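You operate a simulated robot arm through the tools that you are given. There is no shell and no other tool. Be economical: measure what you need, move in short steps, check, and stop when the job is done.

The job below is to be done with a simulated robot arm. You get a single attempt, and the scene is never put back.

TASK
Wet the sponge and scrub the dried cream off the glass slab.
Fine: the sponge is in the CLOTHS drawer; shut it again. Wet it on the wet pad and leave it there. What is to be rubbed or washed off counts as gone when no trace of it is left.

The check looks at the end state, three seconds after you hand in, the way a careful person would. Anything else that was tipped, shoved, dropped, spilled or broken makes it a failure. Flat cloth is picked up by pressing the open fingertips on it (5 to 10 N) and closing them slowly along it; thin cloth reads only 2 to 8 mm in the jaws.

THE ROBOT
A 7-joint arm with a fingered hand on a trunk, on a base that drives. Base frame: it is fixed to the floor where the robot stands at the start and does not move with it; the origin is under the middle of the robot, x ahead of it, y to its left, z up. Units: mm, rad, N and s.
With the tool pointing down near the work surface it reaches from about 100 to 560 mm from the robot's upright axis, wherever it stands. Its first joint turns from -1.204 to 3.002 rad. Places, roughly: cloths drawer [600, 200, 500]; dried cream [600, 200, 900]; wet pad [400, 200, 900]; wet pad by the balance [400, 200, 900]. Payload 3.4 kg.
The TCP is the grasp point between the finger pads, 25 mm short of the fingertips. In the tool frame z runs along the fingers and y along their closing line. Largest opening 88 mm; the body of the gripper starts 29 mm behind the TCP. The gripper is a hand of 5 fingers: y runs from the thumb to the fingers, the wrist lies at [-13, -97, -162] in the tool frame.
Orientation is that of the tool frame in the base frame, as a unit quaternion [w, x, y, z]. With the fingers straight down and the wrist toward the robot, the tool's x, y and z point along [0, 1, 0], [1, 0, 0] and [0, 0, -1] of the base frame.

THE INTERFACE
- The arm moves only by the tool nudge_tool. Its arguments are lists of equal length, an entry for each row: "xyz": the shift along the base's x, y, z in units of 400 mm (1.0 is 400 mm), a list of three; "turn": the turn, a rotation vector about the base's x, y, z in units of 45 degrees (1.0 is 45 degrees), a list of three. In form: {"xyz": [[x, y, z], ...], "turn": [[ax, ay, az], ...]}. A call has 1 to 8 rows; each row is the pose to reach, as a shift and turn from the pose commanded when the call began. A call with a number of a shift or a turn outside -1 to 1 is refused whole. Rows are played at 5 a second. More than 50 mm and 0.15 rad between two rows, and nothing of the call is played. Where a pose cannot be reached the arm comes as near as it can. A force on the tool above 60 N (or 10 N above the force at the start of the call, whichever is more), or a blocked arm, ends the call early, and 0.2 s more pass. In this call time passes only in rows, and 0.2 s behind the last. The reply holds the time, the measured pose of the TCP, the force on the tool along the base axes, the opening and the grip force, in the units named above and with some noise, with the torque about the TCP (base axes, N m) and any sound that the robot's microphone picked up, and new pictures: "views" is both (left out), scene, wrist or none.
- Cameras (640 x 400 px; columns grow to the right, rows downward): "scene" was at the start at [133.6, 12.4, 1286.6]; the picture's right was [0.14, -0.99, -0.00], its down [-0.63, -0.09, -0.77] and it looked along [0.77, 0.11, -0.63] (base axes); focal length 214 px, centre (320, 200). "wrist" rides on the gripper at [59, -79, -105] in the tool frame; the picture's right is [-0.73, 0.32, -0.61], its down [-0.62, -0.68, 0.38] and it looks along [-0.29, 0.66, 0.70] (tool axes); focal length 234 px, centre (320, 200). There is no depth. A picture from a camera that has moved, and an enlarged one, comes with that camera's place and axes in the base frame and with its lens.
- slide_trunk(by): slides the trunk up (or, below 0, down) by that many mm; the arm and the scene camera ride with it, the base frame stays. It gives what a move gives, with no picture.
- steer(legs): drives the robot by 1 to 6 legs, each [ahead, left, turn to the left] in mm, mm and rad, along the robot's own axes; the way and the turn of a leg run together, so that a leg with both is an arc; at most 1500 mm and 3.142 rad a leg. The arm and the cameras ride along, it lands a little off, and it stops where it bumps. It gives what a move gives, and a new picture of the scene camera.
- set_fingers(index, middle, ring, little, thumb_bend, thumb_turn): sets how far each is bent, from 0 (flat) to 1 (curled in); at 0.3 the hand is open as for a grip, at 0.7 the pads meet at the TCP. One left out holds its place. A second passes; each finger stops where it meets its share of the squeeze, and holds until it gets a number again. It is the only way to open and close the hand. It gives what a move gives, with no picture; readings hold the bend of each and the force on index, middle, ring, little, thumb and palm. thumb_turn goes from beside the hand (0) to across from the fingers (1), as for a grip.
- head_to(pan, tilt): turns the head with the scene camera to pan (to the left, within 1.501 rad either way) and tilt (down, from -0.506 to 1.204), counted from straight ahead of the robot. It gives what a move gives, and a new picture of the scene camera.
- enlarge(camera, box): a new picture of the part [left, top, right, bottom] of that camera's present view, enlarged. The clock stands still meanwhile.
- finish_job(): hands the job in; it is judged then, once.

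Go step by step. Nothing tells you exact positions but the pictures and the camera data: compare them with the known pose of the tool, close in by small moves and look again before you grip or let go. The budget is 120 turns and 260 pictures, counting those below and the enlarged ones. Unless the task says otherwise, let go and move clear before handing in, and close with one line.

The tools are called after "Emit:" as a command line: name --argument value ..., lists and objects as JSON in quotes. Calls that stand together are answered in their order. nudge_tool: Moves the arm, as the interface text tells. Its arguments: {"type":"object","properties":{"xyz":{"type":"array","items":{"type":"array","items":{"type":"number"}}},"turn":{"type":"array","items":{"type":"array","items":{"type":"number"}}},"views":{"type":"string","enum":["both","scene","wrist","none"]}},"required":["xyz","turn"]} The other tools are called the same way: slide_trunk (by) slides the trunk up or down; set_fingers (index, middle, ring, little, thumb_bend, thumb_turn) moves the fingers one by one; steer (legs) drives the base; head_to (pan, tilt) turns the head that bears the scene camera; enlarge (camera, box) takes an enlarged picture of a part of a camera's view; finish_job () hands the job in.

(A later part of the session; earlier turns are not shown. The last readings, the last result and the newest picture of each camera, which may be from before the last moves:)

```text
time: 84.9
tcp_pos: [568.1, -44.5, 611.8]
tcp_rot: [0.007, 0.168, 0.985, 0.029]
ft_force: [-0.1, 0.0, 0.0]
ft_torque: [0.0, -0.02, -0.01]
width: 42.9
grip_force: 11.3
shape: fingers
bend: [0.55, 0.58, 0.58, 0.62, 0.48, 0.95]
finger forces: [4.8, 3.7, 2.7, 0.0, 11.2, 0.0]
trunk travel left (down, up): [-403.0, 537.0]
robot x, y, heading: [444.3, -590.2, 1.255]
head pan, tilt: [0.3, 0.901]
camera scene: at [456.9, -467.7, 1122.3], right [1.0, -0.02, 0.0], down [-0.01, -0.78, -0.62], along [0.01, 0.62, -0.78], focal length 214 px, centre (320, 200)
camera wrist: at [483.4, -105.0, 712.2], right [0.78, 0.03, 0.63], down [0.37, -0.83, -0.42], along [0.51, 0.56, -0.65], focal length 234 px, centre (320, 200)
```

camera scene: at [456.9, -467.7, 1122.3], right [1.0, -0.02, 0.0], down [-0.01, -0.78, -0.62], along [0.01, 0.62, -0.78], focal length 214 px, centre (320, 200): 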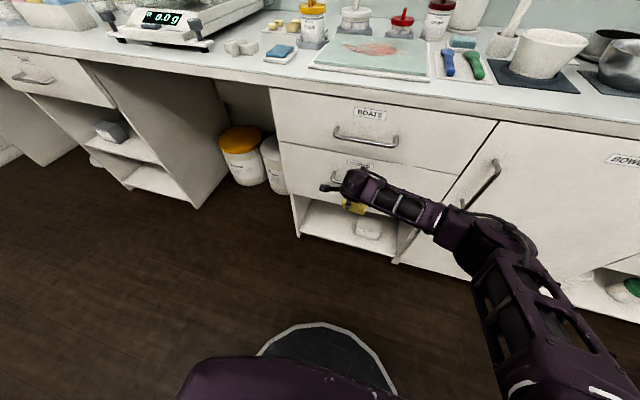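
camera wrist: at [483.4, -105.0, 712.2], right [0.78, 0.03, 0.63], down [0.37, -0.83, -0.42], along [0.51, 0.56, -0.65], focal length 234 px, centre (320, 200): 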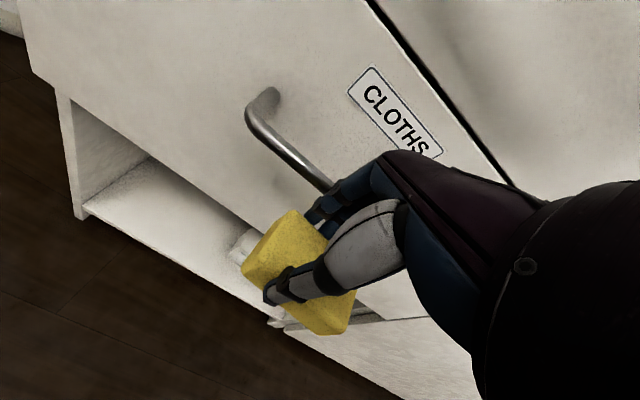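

Almost shut; a bit more until resistance.

Emit:
nudge_tool --xyz '[[0.006, 0.018, 0], [0.012, 0.036, 0], [0.018, 0.054, 0], [0.023, 0.07, 0]]' --turn '[[0, 0, 0], [0, 0, 0], [0, 0, 0], [0, 0, 0]]' --views "wrist"

Emit:
enlarge --camera "scene" --box '[250, 80, 510, 270]'

```text
time: 85.9
tcp_pos: [575.0, -21.0, 619.2]
tcp_rot: [0.005, 0.166, 0.986, 0.033]
ft_force: [-10.9, -47.7, 19.7]
ft_torque: [-0.31, -0.32, -0.62]
width: 44.0
grip_force: 50.8
shape: fingers
bend: [0.68, 0.7, 0.7, 0.62, 0.39, 0.89]
finger forces: [8.2, 61.3, 7.5, 0.0, 24.3, 0.0]
trunk travel left (down, up): [-403.0, 537.0]
robot x, y, heading: [441.8, -590.4, 1.248]
head pan, tilt: [0.3, 0.901]
camera wrist: at [489.4, -83.5, 719.5], right [0.78, 0.03, 0.63], down [0.37, -0.82, -0.43], along [0.5, 0.57, -0.65], focal length 234 px, centre (320, 200)
```

wrist: 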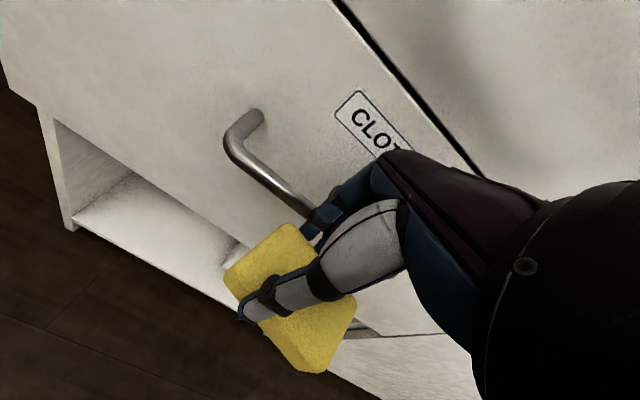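

```text
2.11 times, centred on (380, 175) of scene
camera zoom: at [454.1, -477.6, 1123.7], right [1.0, -0.02, 0.0], down [-0.01, -0.78, -0.63], along [0.01, 0.63, -0.78], focal length 452 px, centre (194, 253)
```

zoom: 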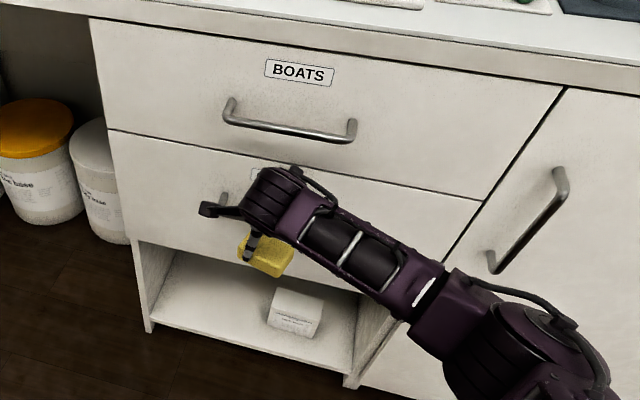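

Drawer is shut. Back off and check the grip.

Emit:
nudge_tool --xyz '[[-0.02, -0.06, 0], [-0.04, -0.12, 0], [-0.07, -0.21, 0], [-0.1, -0.3, 0]]' --turn '[[0, 0, 0], [0, 0, 0], [0, 0, 0], [0, 0, 0]]' --views "both"

Emit:
enlarge --camera "wrist" --box '[150, 150, 410, 400]'

```text
time: 86.9
tcp_pos: [536.7, -137.4, 613.8]
tcp_rot: [0.007, 0.168, 0.985, 0.03]
ft_force: [-0.4, 0.0, 0.7]
ft_torque: [0.02, -0.01, -0.01]
width: 43.1
grip_force: 10.8
shape: fingers
bend: [0.55, 0.58, 0.59, 0.62, 0.48, 0.94]
finger forces: [4.9, 3.6, 2.4, 0.1, 10.9, 0.0]
trunk travel left (down, up): [-403.0, 537.0]
robot x, y, heading: [441.2, -592.8, 1.252]
head pan, tilt: [0.3, 0.901]
camera scene: at [456.3, -468.2, 1122.3], right [1.0, -0.02, 0.0], down [-0.01, -0.78, -0.62], along [0.01, 0.62, -0.78], focal length 214 px, centre (320, 200)
camera wrist: at [451.8, -197.4, 713.9], right [0.78, 0.03, 0.63], down [0.37, -0.83, -0.42], along [0.51, 0.56, -0.65], focal length 234 px, centre (320, 200)
```

scene: 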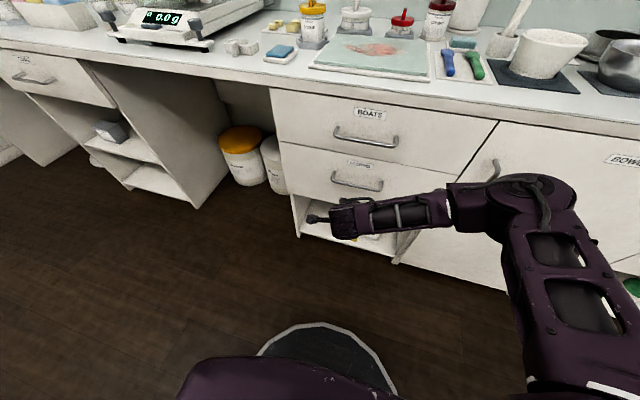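
wrist: 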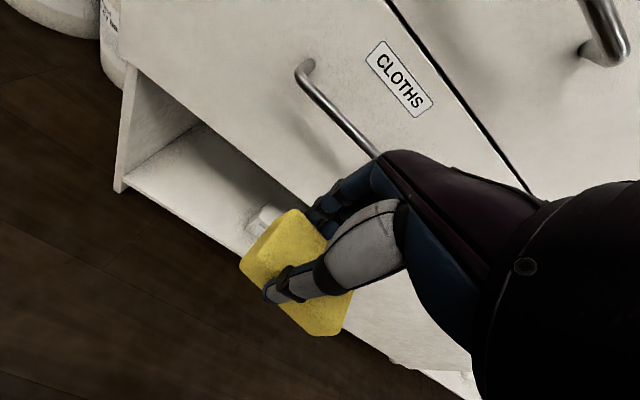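

```text
1.60 times, centred on (280, 275) of wrist
camera zoom: at [451.8, -197.4, 713.9], right [0.78, 0.03, 0.63], down [0.37, -0.83, -0.42], along [0.51, 0.56, -0.65], focal length 375 px, centre (384, 80)
```

zoom: 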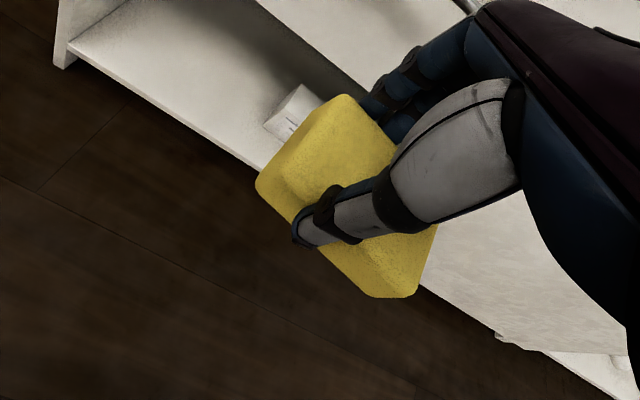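

Grip intact, drawer shut. Raise up and drive over to the wet pad.

Emit:
slide_trunk --by 300

Emit:
nudge_tool --xyz '[[0, 0, 0.12], [0, 0, 0.24], [0, 0, 0.36], [0, 0, 0.48]]' --turn '[[0, 0, 0], [0, 0, 0], [0, 0, 0], [0, 0, 0]]' --views "none"

Emit:
steer --legs '[[0, 250, 0], [200, 0, 0]]'

Emit:
enlarge --camera "wrist" --box '[0, 0, 640, 400]'

```text
time: 89.9
tcp_pos: [536.1, -137.4, 912.3]
tcp_rot: [0.006, 0.168, 0.985, 0.029]
ft_force: [-0.5, 0.3, -0.7]
ft_torque: [0.0, 0.04, -0.04]
width: 43.1
grip_force: 10.6
shape: fingers
bend: [0.55, 0.58, 0.59, 0.62, 0.48, 0.94]
finger forces: [4.9, 3.7, 2.4, 0.0, 10.9, 0.1]
trunk travel left (down, up): [-703.0, 237.0]
robot x, y, heading: [444.7, -590.9, 1.252]
head pan, tilt: [0.3, 0.901]
```

```text
time: 90.9
tcp_pos: [535.5, -138.1, 1107.4]
tcp_rot: [0.006, 0.169, 0.985, 0.03]
ft_force: [0.0, -1.6, 0.4]
ft_torque: [0.0, -0.01, 0.0]
width: 43.2
grip_force: 10.9
shape: fingers
bend: [0.55, 0.58, 0.59, 0.62, 0.48, 0.94]
finger forces: [5.0, 3.7, 2.3, 0.0, 10.9, 0.1]
trunk travel left (down, up): [-703.0, 237.0]
robot x, y, heading: [441.0, -593.2, 1.253]
head pan, tilt: [0.3, 0.901]
```

```text
time: 94.0
tcp_pos: [360.3, 132.8, 1105.9]
tcp_rot: [0.006, 0.166, 0.986, 0.03]
ft_force: [-0.2, -0.5, 0.0]
ft_torque: [0.02, -0.01, -0.01]
width: 42.9
grip_force: 11.2
shape: fingers
bend: [0.55, 0.58, 0.59, 0.62, 0.48, 0.94]
finger forces: [5.0, 3.6, 2.2, 0.0, 10.9, 0.0]
trunk travel left (down, up): [-703.0, 237.0]
robot x, y, heading: [266.7, -322.8, 1.252]
head pan, tilt: [0.3, 0.901]
camera scene: at [282.3, -199.0, 1422.3], right [1.0, -0.02, 0.0], down [-0.01, -0.78, -0.62], along [0.01, 0.62, -0.78], focal length 214 px, centre (320, 200)
```

scene: 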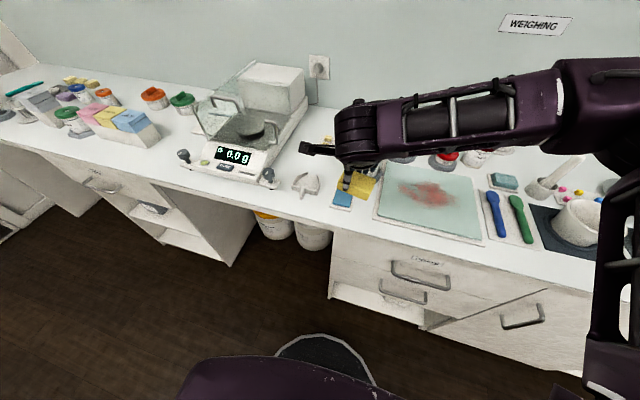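

```text
1.00 times, centred on (320, 200) of wrist (not enlarged: the box is as wide or as high as the picture)
camera zoom: at [275.7, 72.0, 1206.3], right [0.78, 0.03, 0.63], down [0.37, -0.83, -0.42], along [0.5, 0.56, -0.66], focal length 234 px, centre (320, 200)
```

zoom: 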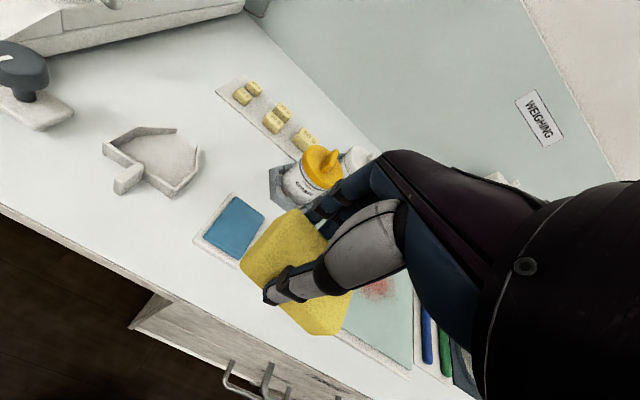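

Wet pad centre ≈(356, 215). Move over it and descend to about 1000.

Emit:
nudge_tool --xyz '[[-0.014, 0.072, -0.06], [-0.028, 0.144, -0.12], [-0.0415, 0.2165, -0.18], [-0.0415, 0.2165, -0.26]]' --turn '[[0, 0, 0], [0, 0, 0], [0, 0, 0], [0, 0, 0]]' --views "both"

```text
time: 95.0
tcp_pos: [344.6, 219.0, 1000.5]
tcp_rot: [0.005, 0.167, 0.986, 0.029]
ft_force: [0.5, -0.4, 0.3]
ft_torque: [-0.04, -0.01, -0.01]
width: 43.1
grip_force: 10.1
shape: fingers
bend: [0.55, 0.58, 0.59, 0.62, 0.48, 0.95]
finger forces: [4.9, 3.6, 2.2, 0.0, 10.9, 0.0]
trunk travel left (down, up): [-703.0, 237.0]
robot x, y, heading: [267.1, -321.0, 1.256]
head pan, tilt: [0.3, 0.901]
camera scene: at [282.9, -199.0, 1422.3], right [1.0, -0.02, 0.0], down [-0.01, -0.78, -0.62], along [0.01, 0.62, -0.78], focal length 214 px, centre (320, 200)
camera wrist: at [259.3, 157.9, 1101.4], right [0.78, 0.03, 0.63], down [0.37, -0.83, -0.42], along [0.5, 0.56, -0.66], focal length 234 px, centre (320, 200)
```

scene: 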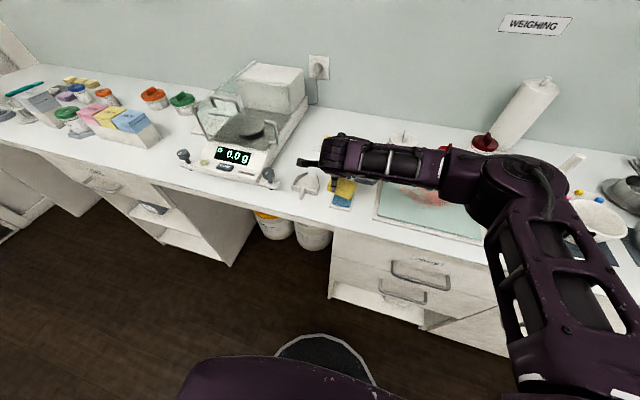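
wrist: 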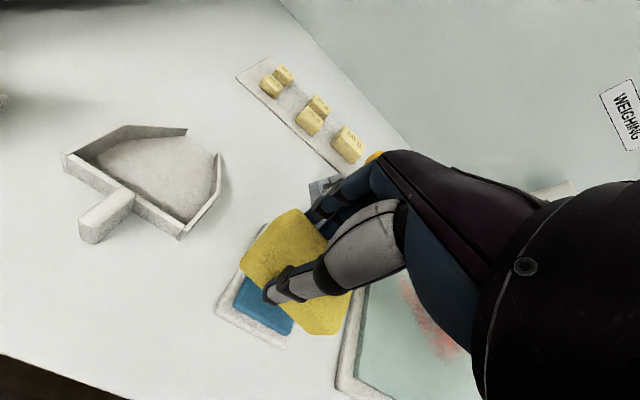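

Estimate matches. Descend onto the pad.

Emit:
nudge_tool --xyz '[[0, 0, -0.06], [0, 0, -0.11], [0, 0, -0.125]]' --turn '[[0, 0, 0], [0, 0, 0], [0, 0, 0]]' --views "both"

Emit:
enlarge --camera "scene" --box '[280, 120, 440, 240]'

```text
time: 95.8
tcp_pos: [342.8, 217.9, 957.9]
tcp_rot: [0.004, 0.166, 0.986, 0.035]
ft_force: [0.8, 4.4, 35.6]
ft_torque: [-0.05, -0.21, 0.12]
width: 43.5
grip_force: 17.4
shape: fingers
bend: [0.53, 0.56, 0.58, 0.62, 0.5, 0.95]
finger forces: [6.4, 5.3, 3.7, 5.6, 14.0, 0.0]
trunk travel left (down, up): [-703.0, 237.0]
robot x, y, heading: [268.9, -324.4, 1.25]
head pan, tilt: [0.3, 0.901]
camera scene: at [281.6, -204.9, 1423.5], right [1.0, -0.02, 0.0], down [-0.01, -0.78, -0.62], along [0.01, 0.62, -0.78], focal length 214 px, centre (320, 200)
camera wrist: at [258.5, 154.5, 1057.7], right [0.78, 0.02, 0.63], down [0.37, -0.82, -0.43], along [0.5, 0.57, -0.65], focal length 234 px, centre (320, 200)
```

scene: 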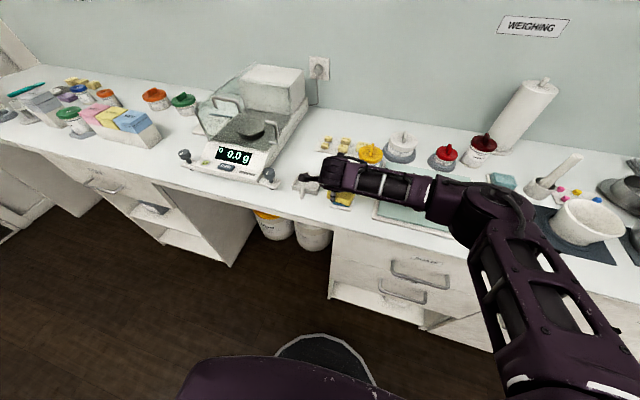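
wrist: 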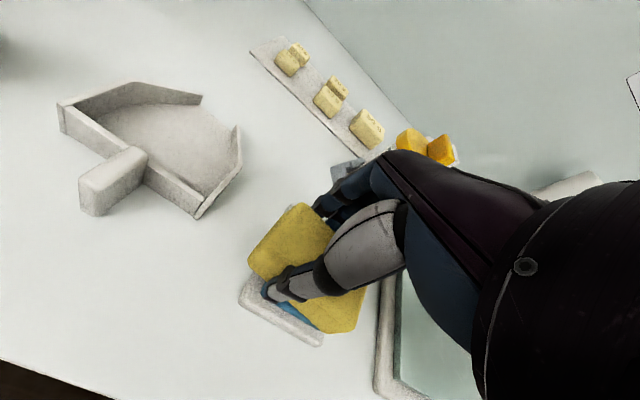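

```text
3.33 times, centred on (360, 180) of scene
camera zoom: at [281.6, -204.9, 1423.5], right [1.0, -0.02, 0.0], down [-0.01, -0.78, -0.62], along [0.01, 0.62, -0.78], focal length 715 px, centre (187, 267)
```

zoom: 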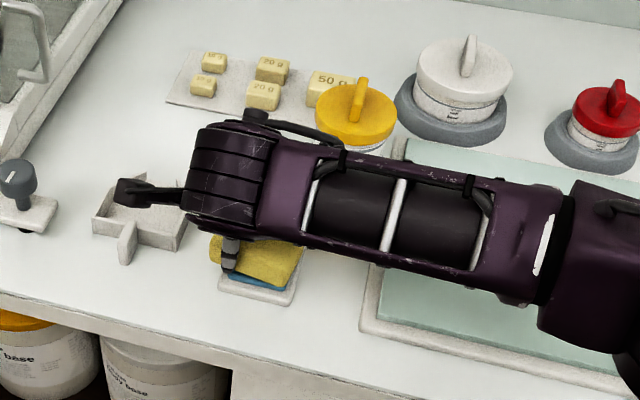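

Pressing on the pad at 35 N. Ease off slightly and dab around so the sponge soaks.

Emit:
nudge_tool --xyz '[[0, 0, 0.012], [-0.01, -0.03, 0.012], [0.01, -0.03, 0.012], [0.01, -0.01, 0.012], [-0.01, -0.01, 0.012], [0, -0.02, 0.012], [0, -0.02, 0.012], [0, -0.02, 0.012]]' --turn '[[0, 0, 0], [0, 0, 0], [0, 0, 0], [0, 0, 0], [0, 0, 0], [0, 0, 0], [0, 0, 0], [0, 0, 0]]' --views "none"

Emit:
nudge_tool --xyz '[[0, 0, 0.05], [0, 0, 0.1]]' --turn '[[0, 0, 0], [0, 0, 0]]' --views "both"

Emit:
enlarge --camera "wrist" --box '[180, 170, 420, 380]'

```text
time: 97.5
tcp_pos: [342.9, 210.9, 958.3]
tcp_rot: [0.006, 0.167, 0.985, 0.032]
ft_force: [-1.5, 13.3, 26.0]
ft_torque: [0.37, -0.54, 0.27]
width: 43.2
grip_force: 21.3
shape: fingers
bend: [0.51, 0.55, 0.55, 0.61, 0.51, 0.95]
finger forces: [8.1, 6.2, 5.1, 12.5, 9.9, 0.0]
trunk travel left (down, up): [-703.0, 237.0]
robot x, y, heading: [265.9, -321.6, 1.26]
head pan, tilt: [0.3, 0.901]
```

```text
time: 98.2
tcp_pos: [342.5, 210.3, 995.2]
tcp_rot: [0.006, 0.166, 0.986, 0.028]
ft_force: [-1.0, 0.8, -1.1]
ft_torque: [0.0, 0.02, 0.01]
width: 43.3
grip_force: 13.3
shape: fingers
bend: [0.53, 0.57, 0.57, 0.62, 0.5, 0.95]
finger forces: [5.6, 4.0, 2.9, 0.9, 12.8, 0.0]
trunk travel left (down, up): [-703.0, 237.0]
robot x, y, heading: [266.3, -320.2, 1.257]
head pan, tilt: [0.3, 0.901]
camera scene: at [281.9, -199.7, 1422.1], right [1.0, -0.02, 0.0], down [-0.01, -0.78, -0.62], along [0.01, 0.62, -0.78], focal length 214 px, centre (320, 200)
camera wrist: at [258.0, 149.5, 1096.0], right [0.78, 0.03, 0.63], down [0.37, -0.83, -0.42], along [0.5, 0.56, -0.66], focal length 234 px, centre (320, 200)
```

scene: 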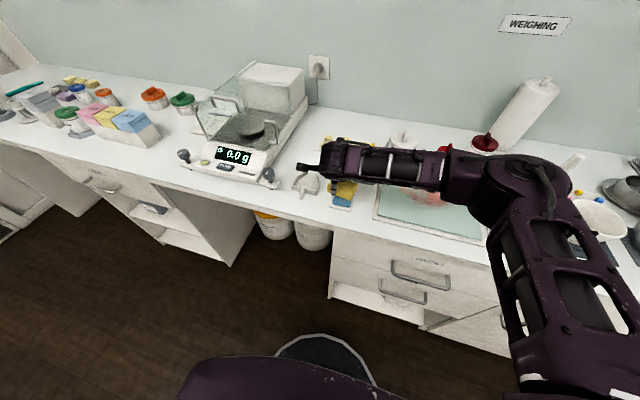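
wrist: 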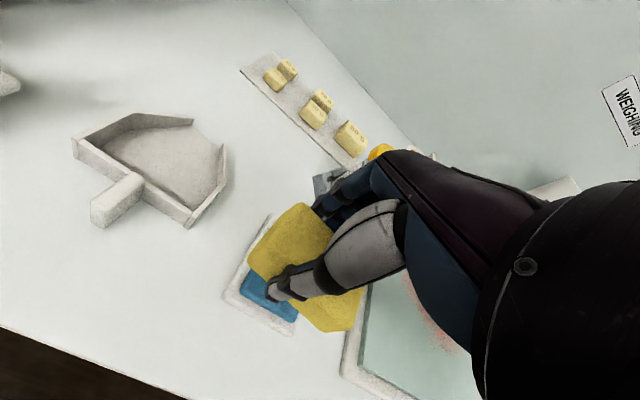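

```text
1.90 times, centred on (300, 275) of wrist
camera zoom: at [258.0, 149.5, 1096.0], right [0.78, 0.03, 0.63], down [0.37, -0.83, -0.42], along [0.5, 0.56, -0.66], focal length 446 px, centre (358, 57)
```

zoom: 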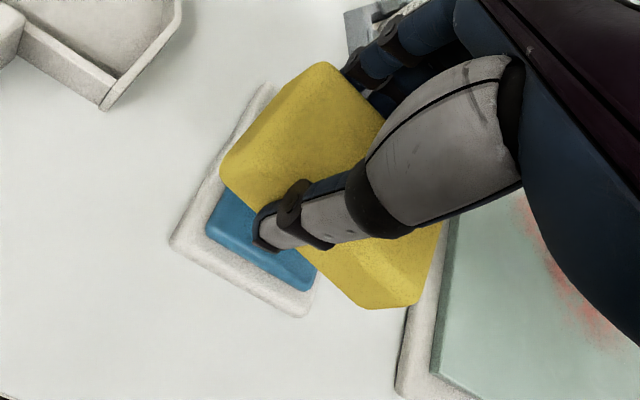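

The sponge looks darker, so wet. Raise it and drive to the slab.

Emit:
nudge_tool --xyz '[[0, -0.05, 0.1], [0, -0.1, 0.2], [0, -0.15, 0.3]]' --turn '[[0, 0, 0], [0, 0, 0], [0, 0, 0]]' --views "none"

Emit:
steer --legs '[[0, -245, 0], [105, 0, 0]]'

Emit:
enlarge --camera "wrist" --box '[0, 0, 640, 400]'

Emit:
head_to --pan 0.1 --tilt 0.9

```text
time: 99.0
tcp_pos: [344.0, 151.0, 1116.7]
tcp_rot: [0.007, 0.167, 0.986, 0.03]
ft_force: [-1.1, 0.5, 0.9]
ft_torque: [0.03, -0.02, 0.0]
width: 43.6
grip_force: 13.0
shape: fingers
bend: [0.53, 0.57, 0.57, 0.62, 0.5, 0.95]
finger forces: [5.7, 4.0, 2.8, 0.7, 12.7, 0.1]
trunk travel left (down, up): [-703.0, 237.0]
robot x, y, heading: [268.0, -325.1, 1.254]
head pan, tilt: [0.3, 0.901]
```

```text
time: 101.5
tcp_pos: [609.4, 176.4, 1115.4]
tcp_rot: [0.006, 0.166, 0.986, 0.03]
ft_force: [-1.1, -0.2, -0.7]
ft_torque: [-0.02, 0.04, -0.01]
width: 43.8
grip_force: 12.9
shape: fingers
bend: [0.53, 0.57, 0.57, 0.62, 0.5, 0.95]
finger forces: [5.7, 4.1, 2.9, 0.6, 12.7, 0.0]
trunk travel left (down, up): [-703.0, 237.0]
robot x, y, heading: [533.2, -297.0, 1.254]
head pan, tilt: [0.3, 0.901]
camera scene: at [547.3, -174.8, 1422.3], right [1.0, -0.02, 0.0], down [-0.01, -0.78, -0.62], along [0.01, 0.62, -0.78], focal length 214 px, centre (320, 200)
```

scene: 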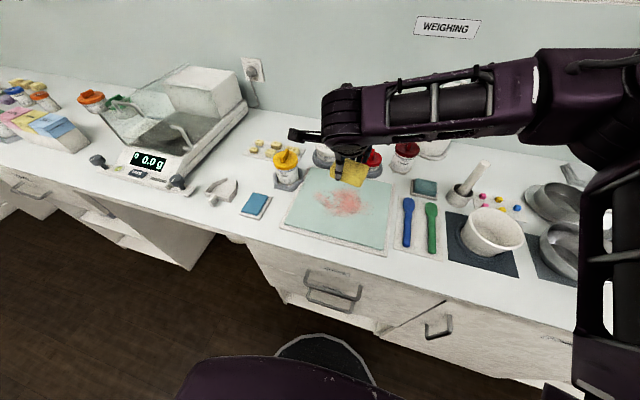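

```text
1.00 times, centred on (320, 200) of wrist (not enlarged: the box is as wide or as high as the picture)
camera zoom: at [524.4, 114.8, 1216.5], right [0.78, 0.03, 0.63], down [0.37, -0.83, -0.42], along [0.5, 0.56, -0.66], focal length 234 px, centre (320, 200)
```

zoom: 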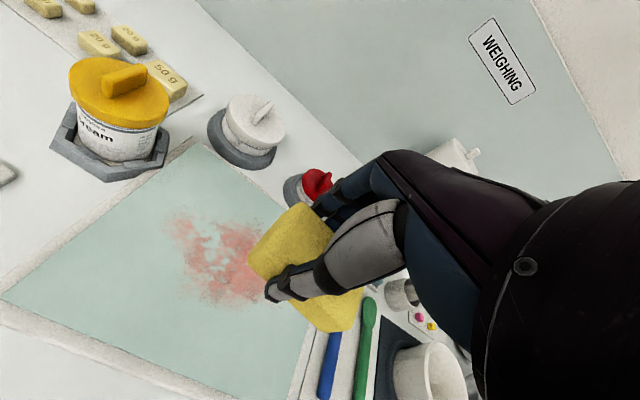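

```text
time: 102.2
tcp_pos: [609.6, 174.8, 1115.3]
tcp_rot: [0.005, 0.167, 0.986, 0.029]
ft_force: [0.9, -0.6, 0.0]
ft_torque: [0.0, 0.0, 0.0]
width: 43.3
grip_force: 13.1
shape: fingers
bend: [0.53, 0.57, 0.57, 0.62, 0.5, 0.95]
finger forces: [5.8, 4.0, 2.9, 0.7, 12.8, 0.0]
trunk travel left (down, up): [-703.0, 237.0]
robot x, y, heading: [530.6, -297.2, 1.257]
head pan, tilt: [0.099, 0.901]
camera scene: at [562.4, -176.4, 1422.3], right [0.98, -0.21, 0.0], down [-0.17, -0.77, -0.62], along [0.13, 0.61, -0.78], focal length 214 px, centre (320, 200)
```

scene: 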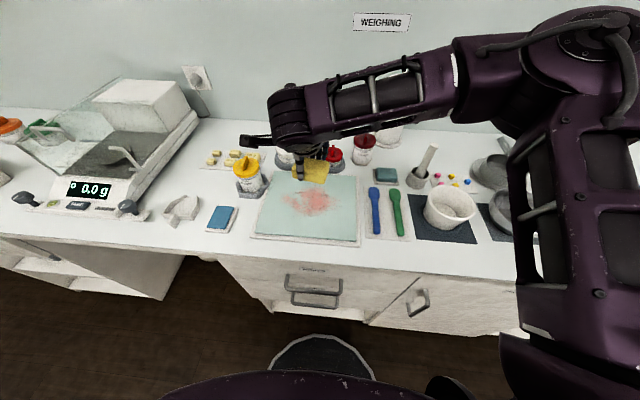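

Emit:
enlarge --camera "scene" --box '[230, 150, 390, 260]'

```text
3.64 times, centred on (310, 205) of scene
camera zoom: at [562.4, -176.4, 1422.3], right [0.98, -0.21, 0.0], down [-0.17, -0.77, -0.62], along [0.13, 0.61, -0.78], focal length 780 px, centre (356, 182)
```

zoom: 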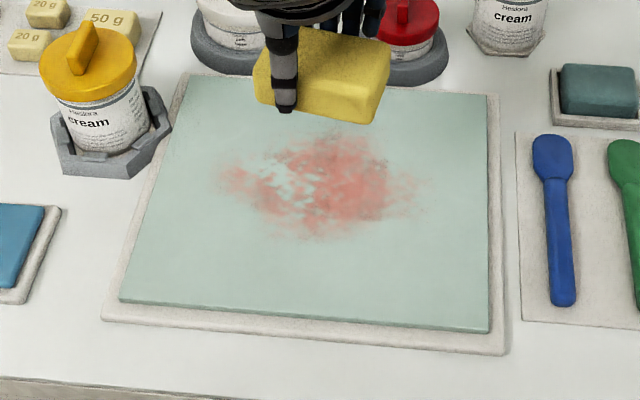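

Stain spans about u 426–609, n 343–470 on the slab (local axes), near its middle. Drive 35 mm closer for reach and lower toward the slab.

Emit:
steer --legs '[[35, 0, 0]]'

Emit:
nudge_tool --xyz '[[-0.03, 0, -0.1], [-0.06, -0.02, -0.2], [-0.09, -0.03, -0.3], [-0.09, -0.03, -0.35]]' --turn '[[0, 0, 0], [0, 0, 0], [0, 0, 0], [0, 0, 0]]' --views "both"

```text
time: 103.1
tcp_pos: [619.4, 208.4, 1116.4]
tcp_rot: [0.007, 0.166, 0.986, 0.03]
ft_force: [-0.3, -0.3, 0.1]
ft_torque: [-0.01, 0.01, 0.0]
width: 43.4
grip_force: 12.7
shape: fingers
bend: [0.53, 0.57, 0.57, 0.62, 0.5, 0.95]
finger forces: [5.8, 3.9, 2.9, 0.7, 12.6, 0.0]
trunk travel left (down, up): [-703.0, 237.0]
robot x, y, heading: [542.9, -263.7, 1.258]
head pan, tilt: [0.099, 0.901]
camera scene: at [572.8, -144.4, 1422.4], right [0.98, -0.21, 0.0], down [-0.17, -0.77, -0.62], along [0.13, 0.61, -0.78], focal length 214 px, centre (320, 200)
```

scene: 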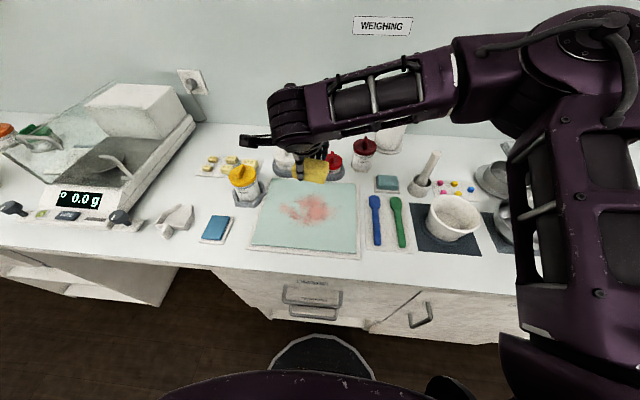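

```text
time: 104.1
tcp_pos: [584.0, 197.4, 975.6]
tcp_rot: [0.006, 0.165, 0.986, 0.03]
ft_force: [-0.5, -0.4, 0.1]
ft_torque: [0.01, -0.02, -0.04]
width: 43.5
grip_force: 12.9
shape: fingers
bend: [0.53, 0.57, 0.57, 0.62, 0.5, 0.95]
finger forces: [5.7, 4.0, 2.8, 0.5, 12.5, 0.0]
trunk travel left (down, up): [-703.0, 237.0]
robot x, y, heading: [543.0, -266.6, 1.254]
head pan, tilt: [0.099, 0.901]
camera scene: at [573.9, -143.0, 1422.3], right [0.98, -0.21, 0.0], down [-0.17, -0.77, -0.62], along [0.13, 0.61, -0.78], focal length 214 px, centre (320, 200)
camera wrist: at [498.9, 136.2, 1076.3], right [0.78, 0.03, 0.63], down [0.37, -0.83, -0.42], along [0.5, 0.56, -0.65], focal length 234 px, centre (320, 200)
```

scene: 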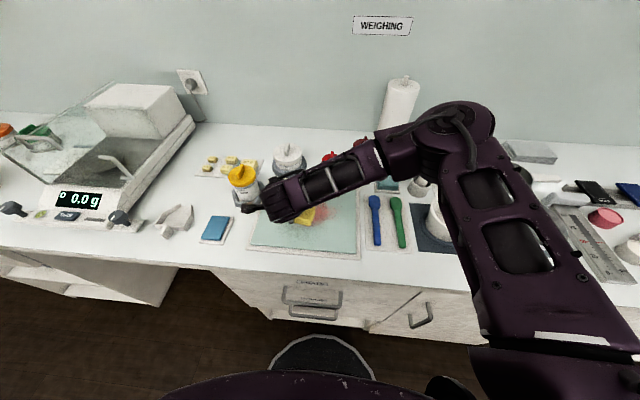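
wrist: 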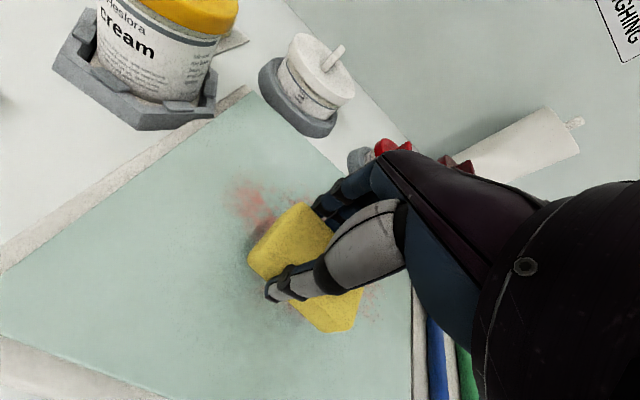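

Emit:
nudge_tool --xyz '[[0, 0, -0.03], [0, 0, -0.05], [0, 0, -0.065]]' --turn '[[0, 0, 0], [0, 0, 0], [0, 0, 0]]' --views "none"

```text
time: 104.9
tcp_pos: [583.1, 196.9, 954.8]
tcp_rot: [0.005, 0.167, 0.985, 0.035]
ft_force: [0.9, 5.5, 35.3]
ft_torque: [-0.01, -0.25, 0.13]
width: 43.4
grip_force: 18.6
shape: fingers
bend: [0.53, 0.57, 0.57, 0.61, 0.5, 0.95]
finger forces: [6.9, 5.1, 3.8, 5.3, 15.7, 0.0]
trunk travel left (down, up): [-703.0, 237.0]
robot x, y, heading: [543.9, -267.0, 1.259]
head pan, tilt: [0.099, 0.901]
```

Contact at ~957. Ease to ~15–20 N and make the first stroke along the near edge of the stain.

Emit:
nudge_tool --xyz '[[-0.0632, 0.0078, 0.006], [-0.1265, 0.0156, 0.006], [-0.0553, -0.008, 0.006], [0.0159, -0.0316, 0.006], [0.087, -0.0552, 0.006], [0.1583, -0.0787, 0.006], [0.2295, -0.1023, 0.006], [0.2452, -0.0549, 0.006]]' --turn '[[0, 0, 0], [0, 0, 0], [0, 0, 0], [0, 0, 0], [0, 0, 0], [0, 0, 0], [0, 0, 0], [0, 0, 0]]' --views "both"

```text
time: 106.7
tcp_pos: [681.8, 175.5, 951.8]
tcp_rot: [0.006, 0.167, 0.986, 0.028]
ft_force: [0.7, 0.2, -1.1]
ft_torque: [-0.02, -0.01, 0.03]
width: 44.1
grip_force: 15.6
shape: fingers
bend: [0.52, 0.57, 0.59, 0.61, 0.5, 0.93]
finger forces: [7.0, 4.0, 2.5, 1.4, 15.2, 0.0]
trunk travel left (down, up): [-703.0, 237.0]
robot x, y, heading: [539.6, -268.2, 1.253]
head pan, tilt: [0.099, 0.901]
camera scene: at [573.3, -142.1, 1422.2], right [0.98, -0.21, 0.0], down [-0.17, -0.77, -0.62], along [0.13, 0.61, -0.78], focal length 214 px, centre (320, 200)
camera wrist: at [597.5, 114.6, 1052.8], right [0.78, 0.03, 0.63], down [0.37, -0.83, -0.42], along [0.5, 0.56, -0.66], focal length 234 px, centre (320, 200)
```

scene: 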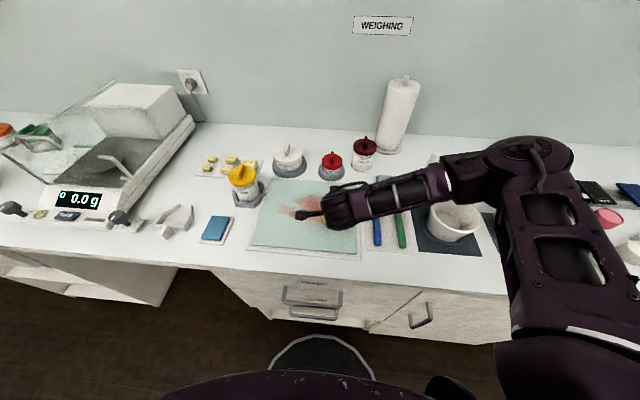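
wrist: 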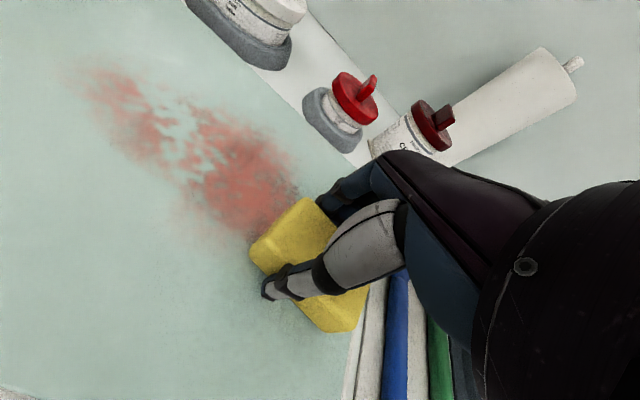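

Contact was lost (the sponge slid up a bit in the fingers). Lower again to regain pressure.

Emit:
nudge_tool --xyz '[[-0.03, 0.01, -0.01], [-0.06, 0.02, -0.02]]' --turn '[[0, 0, 0], [0, 0, 0]]' --views "none"

```text
time: 107.3
tcp_pos: [662.5, 180.9, 949.3]
tcp_rot: [0.005, 0.169, 0.985, 0.035]
ft_force: [18.4, -2.2, 31.2]
ft_torque: [-0.04, -0.34, -0.09]
width: 44.1
grip_force: 17.7
shape: fingers
bend: [0.52, 0.56, 0.57, 0.6, 0.51, 0.96]
finger forces: [8.6, 5.6, 4.1, 2.9, 14.1, 0.1]
trunk travel left (down, up): [-703.0, 237.0]
robot x, y, heading: [542.6, -266.8, 1.252]
head pan, tilt: [0.099, 0.901]
```

Emit:
nudge_tool --xyz '[[-0.0712, 0.0236, 0.002], [-0.1424, 0.0472, 0.002], [-0.2136, 0.0707, 0.002], [-0.2966, 0.0983, 0.002], [-0.2848, 0.1339, 0.002], [-0.2018, 0.1063, 0.002], [-0.1306, 0.0828, 0.002], [-0.0594, 0.0592, 0.002]]' --turn '[[0, 0, 0], [0, 0, 0], [0, 0, 0], [0, 0, 0], [0, 0, 0], [0, 0, 0], [0, 0, 0], [0, 0, 0]]' --views "both"

```text
time: 109.1
tcp_pos: [632.2, 205.9, 946.7]
tcp_rot: [0.006, 0.167, 0.986, 0.031]
ft_force: [-10.5, 4.2, 19.3]
ft_torque: [-0.16, 0.26, -0.1]
width: 44.9
grip_force: 16.3
shape: fingers
bend: [0.52, 0.57, 0.59, 0.62, 0.51, 0.92]
finger forces: [7.2, 4.0, 1.8, 0.0, 19.7, 0.0]
trunk travel left (down, up): [-703.0, 237.0]
robot x, y, heading: [542.2, -266.1, 1.252]
head pan, tilt: [0.099, 0.901]
camera scene: at [570.8, -145.1, 1422.6], right [0.98, -0.21, 0.0], down [-0.17, -0.76, -0.62], along [0.13, 0.61, -0.78], focal length 214 px, centre (320, 200)
camera wrist: at [547.3, 144.2, 1046.8], right [0.78, 0.03, 0.63], down [0.37, -0.82, -0.42], along [0.5, 0.57, -0.65], focal length 234 px, centre (320, 200)
```

scene: 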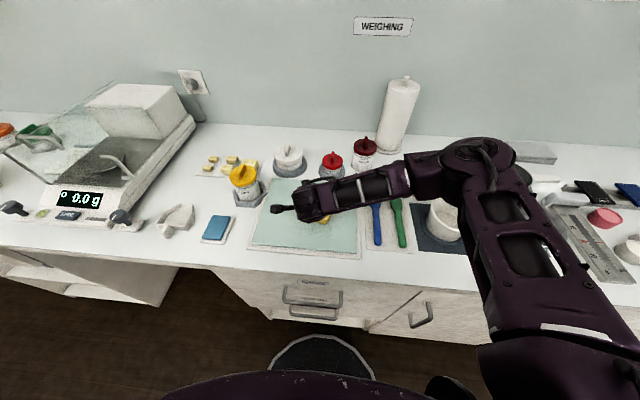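
wrist: 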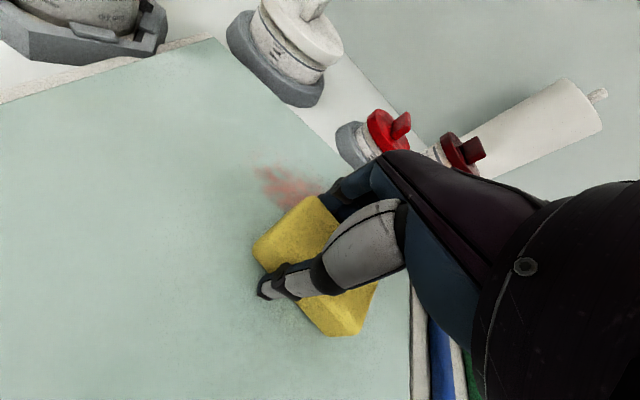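

Most of the stain is gone; continue over the far part.

Emit:
nudge_tool --xyz '[[0.0775, -0.0046, -0.002], [0.1503, -0.0235, -0.003], [0.1644, 0.0192, -0.003], [0.0813, 0.0467, -0.004], [-0.0017, 0.0743, -0.004], [-0.0967, 0.1057, -0.004], [-0.081, 0.1532, -0.005], [0.0021, 0.1257, -0.005]]' --turn '[[0, 0, 0], [0, 0, 0], [0, 0, 0], [0, 0, 0], [0, 0, 0], [0, 0, 0], [0, 0, 0], [0, 0, 0]]' --views "wrist"

```text
time: 110.9
tcp_pos: [629.5, 255.4, 945.9]
tcp_rot: [0.003, 0.165, 0.986, 0.033]
ft_force: [-10.9, 2.7, 25.1]
ft_torque: [-0.57, 0.7, -0.17]
width: 46.6
grip_force: 19.4
shape: fingers
bend: [0.54, 0.58, 0.61, 0.62, 0.49, 0.9]
finger forces: [6.1, 3.5, 0.7, 0.0, 28.7, 0.0]
trunk travel left (down, up): [-703.0, 237.0]
robot x, y, heading: [540.0, -264.5, 1.257]
head pan, tilt: [0.099, 0.901]
camera wrist: at [546.0, 193.7, 1046.2], right [0.78, 0.03, 0.62], down [0.38, -0.82, -0.43], along [0.5, 0.57, -0.65], focal length 234 px, centre (320, 200)
```

wrist: 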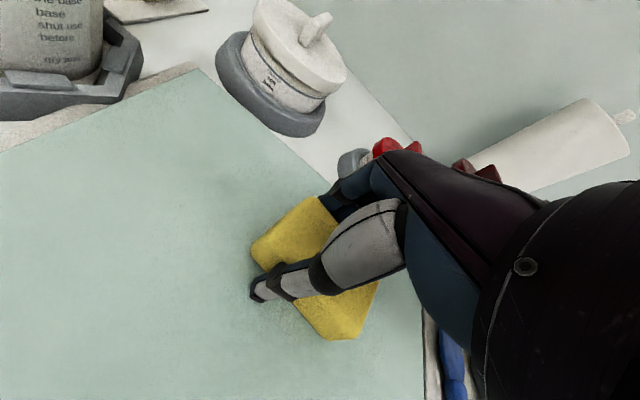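

Lift off and inspect the slab.

Emit:
nudge_tool --xyz '[[0, 0, 0.05], [0, 0, 0.12], [-0.04, -0.1, 0.2], [-0.08, -0.2, 0.3], [-0.11, -0.3, 0.4]]' --turn '[[0, 0, 0], [0, 0, 0], [0, 0, 0], [0, 0, 0], [0, 0, 0]]' --views "both"

Emit:
enlarge --camera "scene" --box '[230, 150, 390, 260]'

Emit:
enlarge --camera "wrist" --box '[50, 100, 330, 350]'

```text
refused: row 3 steps farther than a row can; nothing moved
```

```text
3.64 times, centred on (310, 205) of scene
camera zoom: at [570.9, -146.8, 1422.8], right [0.98, -0.21, 0.0], down [-0.17, -0.76, -0.62], along [0.13, 0.61, -0.78], focal length 780 px, centre (356, 182)
```

zoom: 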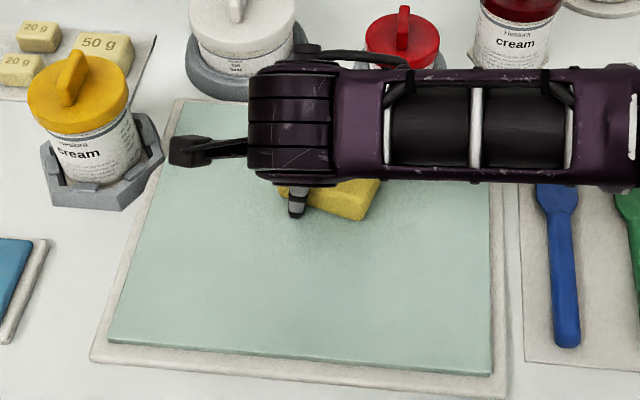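

```text
1.60 times, centred on (190, 225) of wrist
camera zoom: at [546.0, 193.7, 1046.2], right [0.78, 0.03, 0.62], down [0.38, -0.82, -0.43], along [0.5, 0.57, -0.65], focal length 375 px, centre (528, 160)
```

zoom: 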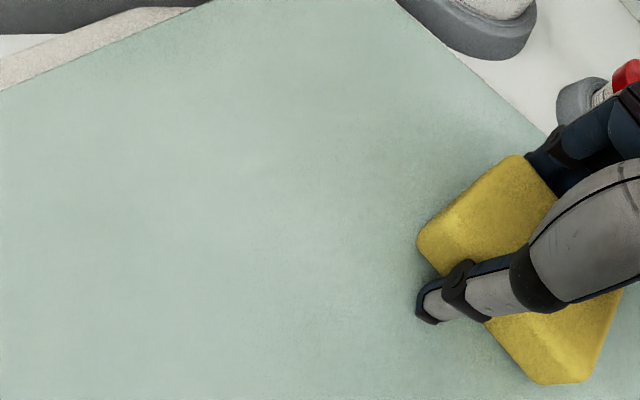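

Emit:
nudge_tool --xyz '[[0.0712, -0.0236, 0], [0.12, -0.04, 0], [0.1, -0.06, 0], [0.05, -0.04, 0], [0, 0, 0], [-0.03, -0.03, 0.05], [-0.05, -0.1, 0.12], [-0.07, -0.17, 0.19]]' --turn '[[0, 0, 0], [0, 0, 0], [0, 0, 0], [0, 0, 0], [0, 0, 0], [0, 0, 0], [0, 0, 0], [0, 0, 0]]' --views "none"

Emit:
nudge_tool --xyz '[[-0.02, -0.06, 0.08], [-0.04, -0.12, 0.16], [-0.06, -0.18, 0.24], [-0.08, -0.24, 0.32]]' --turn '[[0, 0, 0], [0, 0, 0], [0, 0, 0], [0, 0, 0]]' --views "both"

Emit:
enlarge --camera "scene" --box '[230, 150, 390, 260]'

Emit:
enlarge --camera "wrist" --box '[0, 50, 400, 390]'

```text
time: 112.7
tcp_pos: [605.7, 187.9, 1019.8]
tcp_rot: [0.007, 0.166, 0.986, 0.029]
ft_force: [0.1, -1.0, 0.1]
ft_torque: [0.0, 0.0, 0.03]
width: 45.0
grip_force: 14.4
shape: fingers
bend: [0.53, 0.57, 0.58, 0.6, 0.5, 0.95]
finger forces: [7.3, 3.8, 2.4, 1.4, 14.7, 0.0]
trunk travel left (down, up): [-703.0, 237.0]
robot x, y, heading: [540.2, -264.2, 1.251]
head pan, tilt: [0.099, 0.901]
```

```text
time: 113.7
tcp_pos: [573.5, 91.2, 1147.6]
tcp_rot: [0.006, 0.166, 0.986, 0.031]
ft_force: [0.3, -0.6, -0.3]
ft_torque: [0.04, -0.01, 0.02]
width: 44.6
grip_force: 14.5
shape: fingers
bend: [0.53, 0.57, 0.58, 0.6, 0.5, 0.95]
finger forces: [7.3, 3.5, 2.3, 1.3, 14.6, 0.0]
trunk travel left (down, up): [-703.0, 237.0]
robot x, y, heading: [545.3, -262.9, 1.252]
head pan, tilt: [0.099, 0.901]
camera scene: at [572.5, -145.1, 1422.5], right [0.98, -0.21, 0.0], down [-0.17, -0.76, -0.62], along [0.13, 0.61, -0.78], focal length 214 px, centre (320, 200)
camera wrist: at [489.4, 29.7, 1248.4], right [0.78, 0.03, 0.63], down [0.37, -0.82, -0.42], along [0.5, 0.56, -0.65], focal length 234 px, centre (320, 200)
```

scene: 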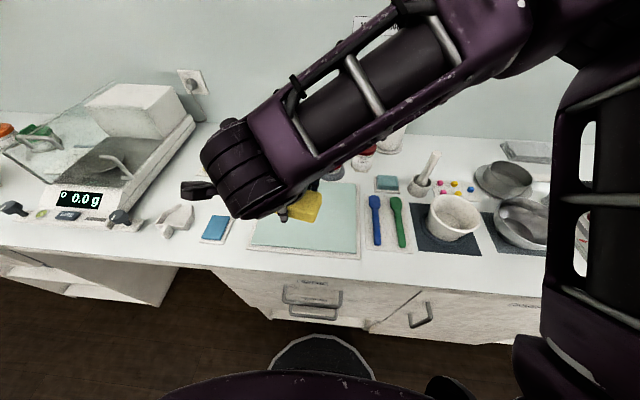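
wrist: 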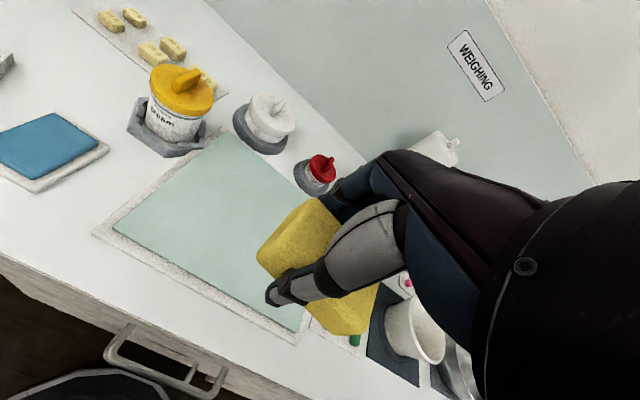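

```text
3.64 times, centred on (310, 205) of scene
camera zoom: at [572.5, -145.1, 1422.5], right [0.98, -0.21, 0.0], down [-0.17, -0.76, -0.62], along [0.13, 0.61, -0.78], focal length 780 px, centre (356, 182)
```

zoom: 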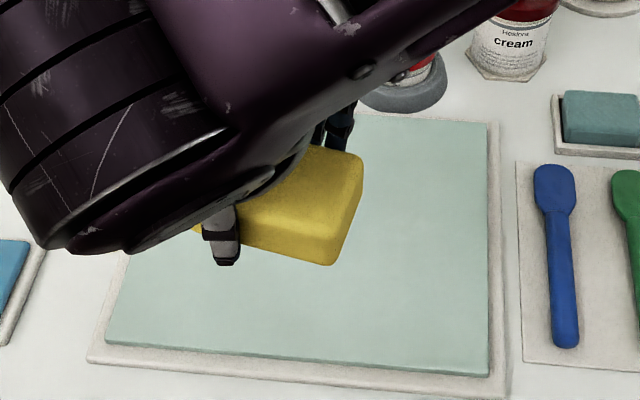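

```text
1.18 times, centred on (200, 220) of wrist
camera zoom: at [489.4, 29.7, 1248.4], right [0.78, 0.03, 0.63], down [0.37, -0.82, -0.42], along [0.5, 0.56, -0.65], focal length 276 px, centre (461, 176)
```

zoom: 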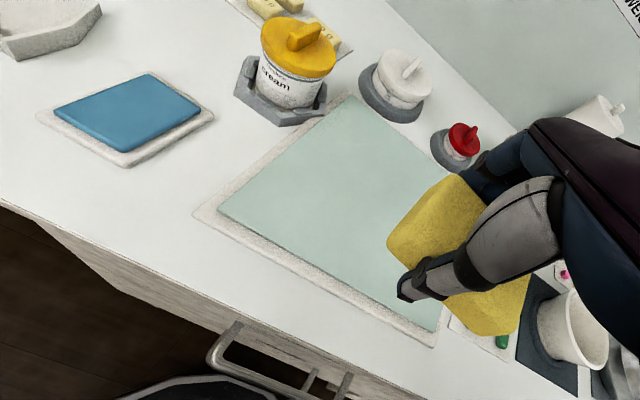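

The slab looks clean; I'll recheck it unobstructed from the side. Drive back to the wet pad.

Emit:
steer --legs '[[-110, 0, 0], [0, 245, 0]]'

Emit:
enlarge --camera "scene" --box '[260, 110, 500, 260]'

Emit:
enlarge --camera "wrist" --box '[0, 0, 640, 400]'

```text
time: 116.3
tcp_pos: [309.8, 63.8, 1147.3]
tcp_rot: [0.005, 0.167, 0.986, 0.029]
ft_force: [-0.3, -0.2, -0.2]
ft_torque: [0.02, 0.02, 0.03]
width: 44.5
grip_force: 14.9
shape: fingers
bend: [0.53, 0.57, 0.58, 0.6, 0.5, 0.95]
finger forces: [7.3, 3.6, 2.3, 1.3, 14.5, 0.0]
trunk travel left (down, up): [-703.0, 237.0]
robot x, y, heading: [276.5, -295.6, 1.256]
head pan, tilt: [0.099, 0.901]
camera scene: at [306.8, -172.0, 1422.3], right [0.98, -0.22, 0.0], down [-0.17, -0.77, -0.62], along [0.13, 0.61, -0.78], focal length 214 px, centre (320, 200)
```

scene: 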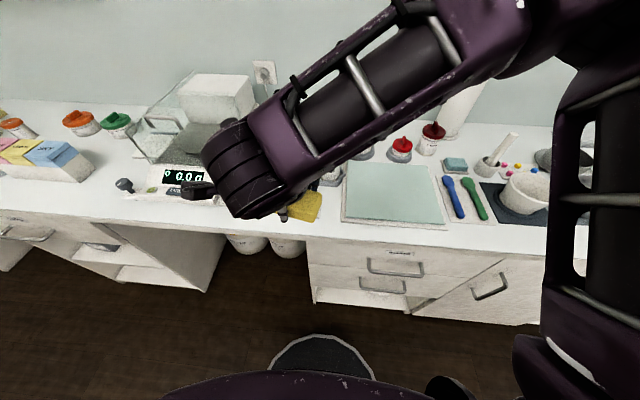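

```text
2.67 times, centred on (380, 185) of scene
camera zoom: at [306.8, -172.0, 1422.3], right [0.98, -0.22, 0.0], down [-0.17, -0.77, -0.62], along [0.13, 0.61, -0.78], focal length 572 px, centre (160, 240)
```

zoom: 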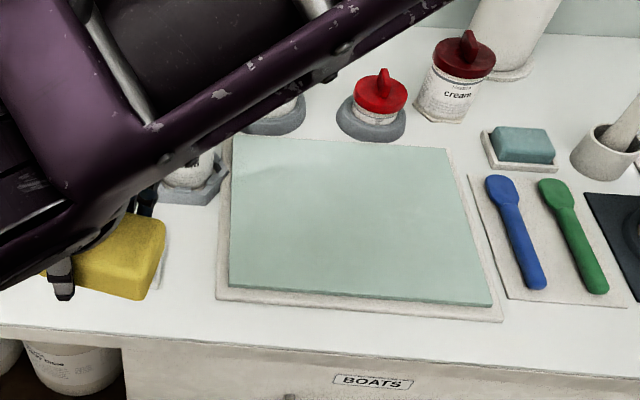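

```text
1.00 times, centred on (320, 200) of wrist (not enlarged: the box is as wide or as high as the picture)
camera zoom: at [223.8, 3.1, 1247.8], right [0.78, 0.03, 0.63], down [0.37, -0.83, -0.42], along [0.5, 0.56, -0.65], focal length 234 px, centre (320, 200)
```

zoom: 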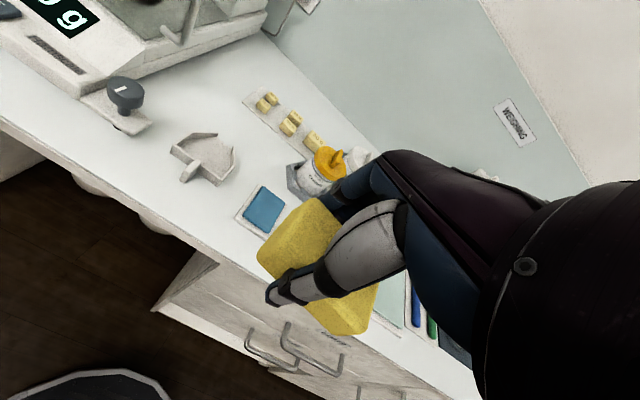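

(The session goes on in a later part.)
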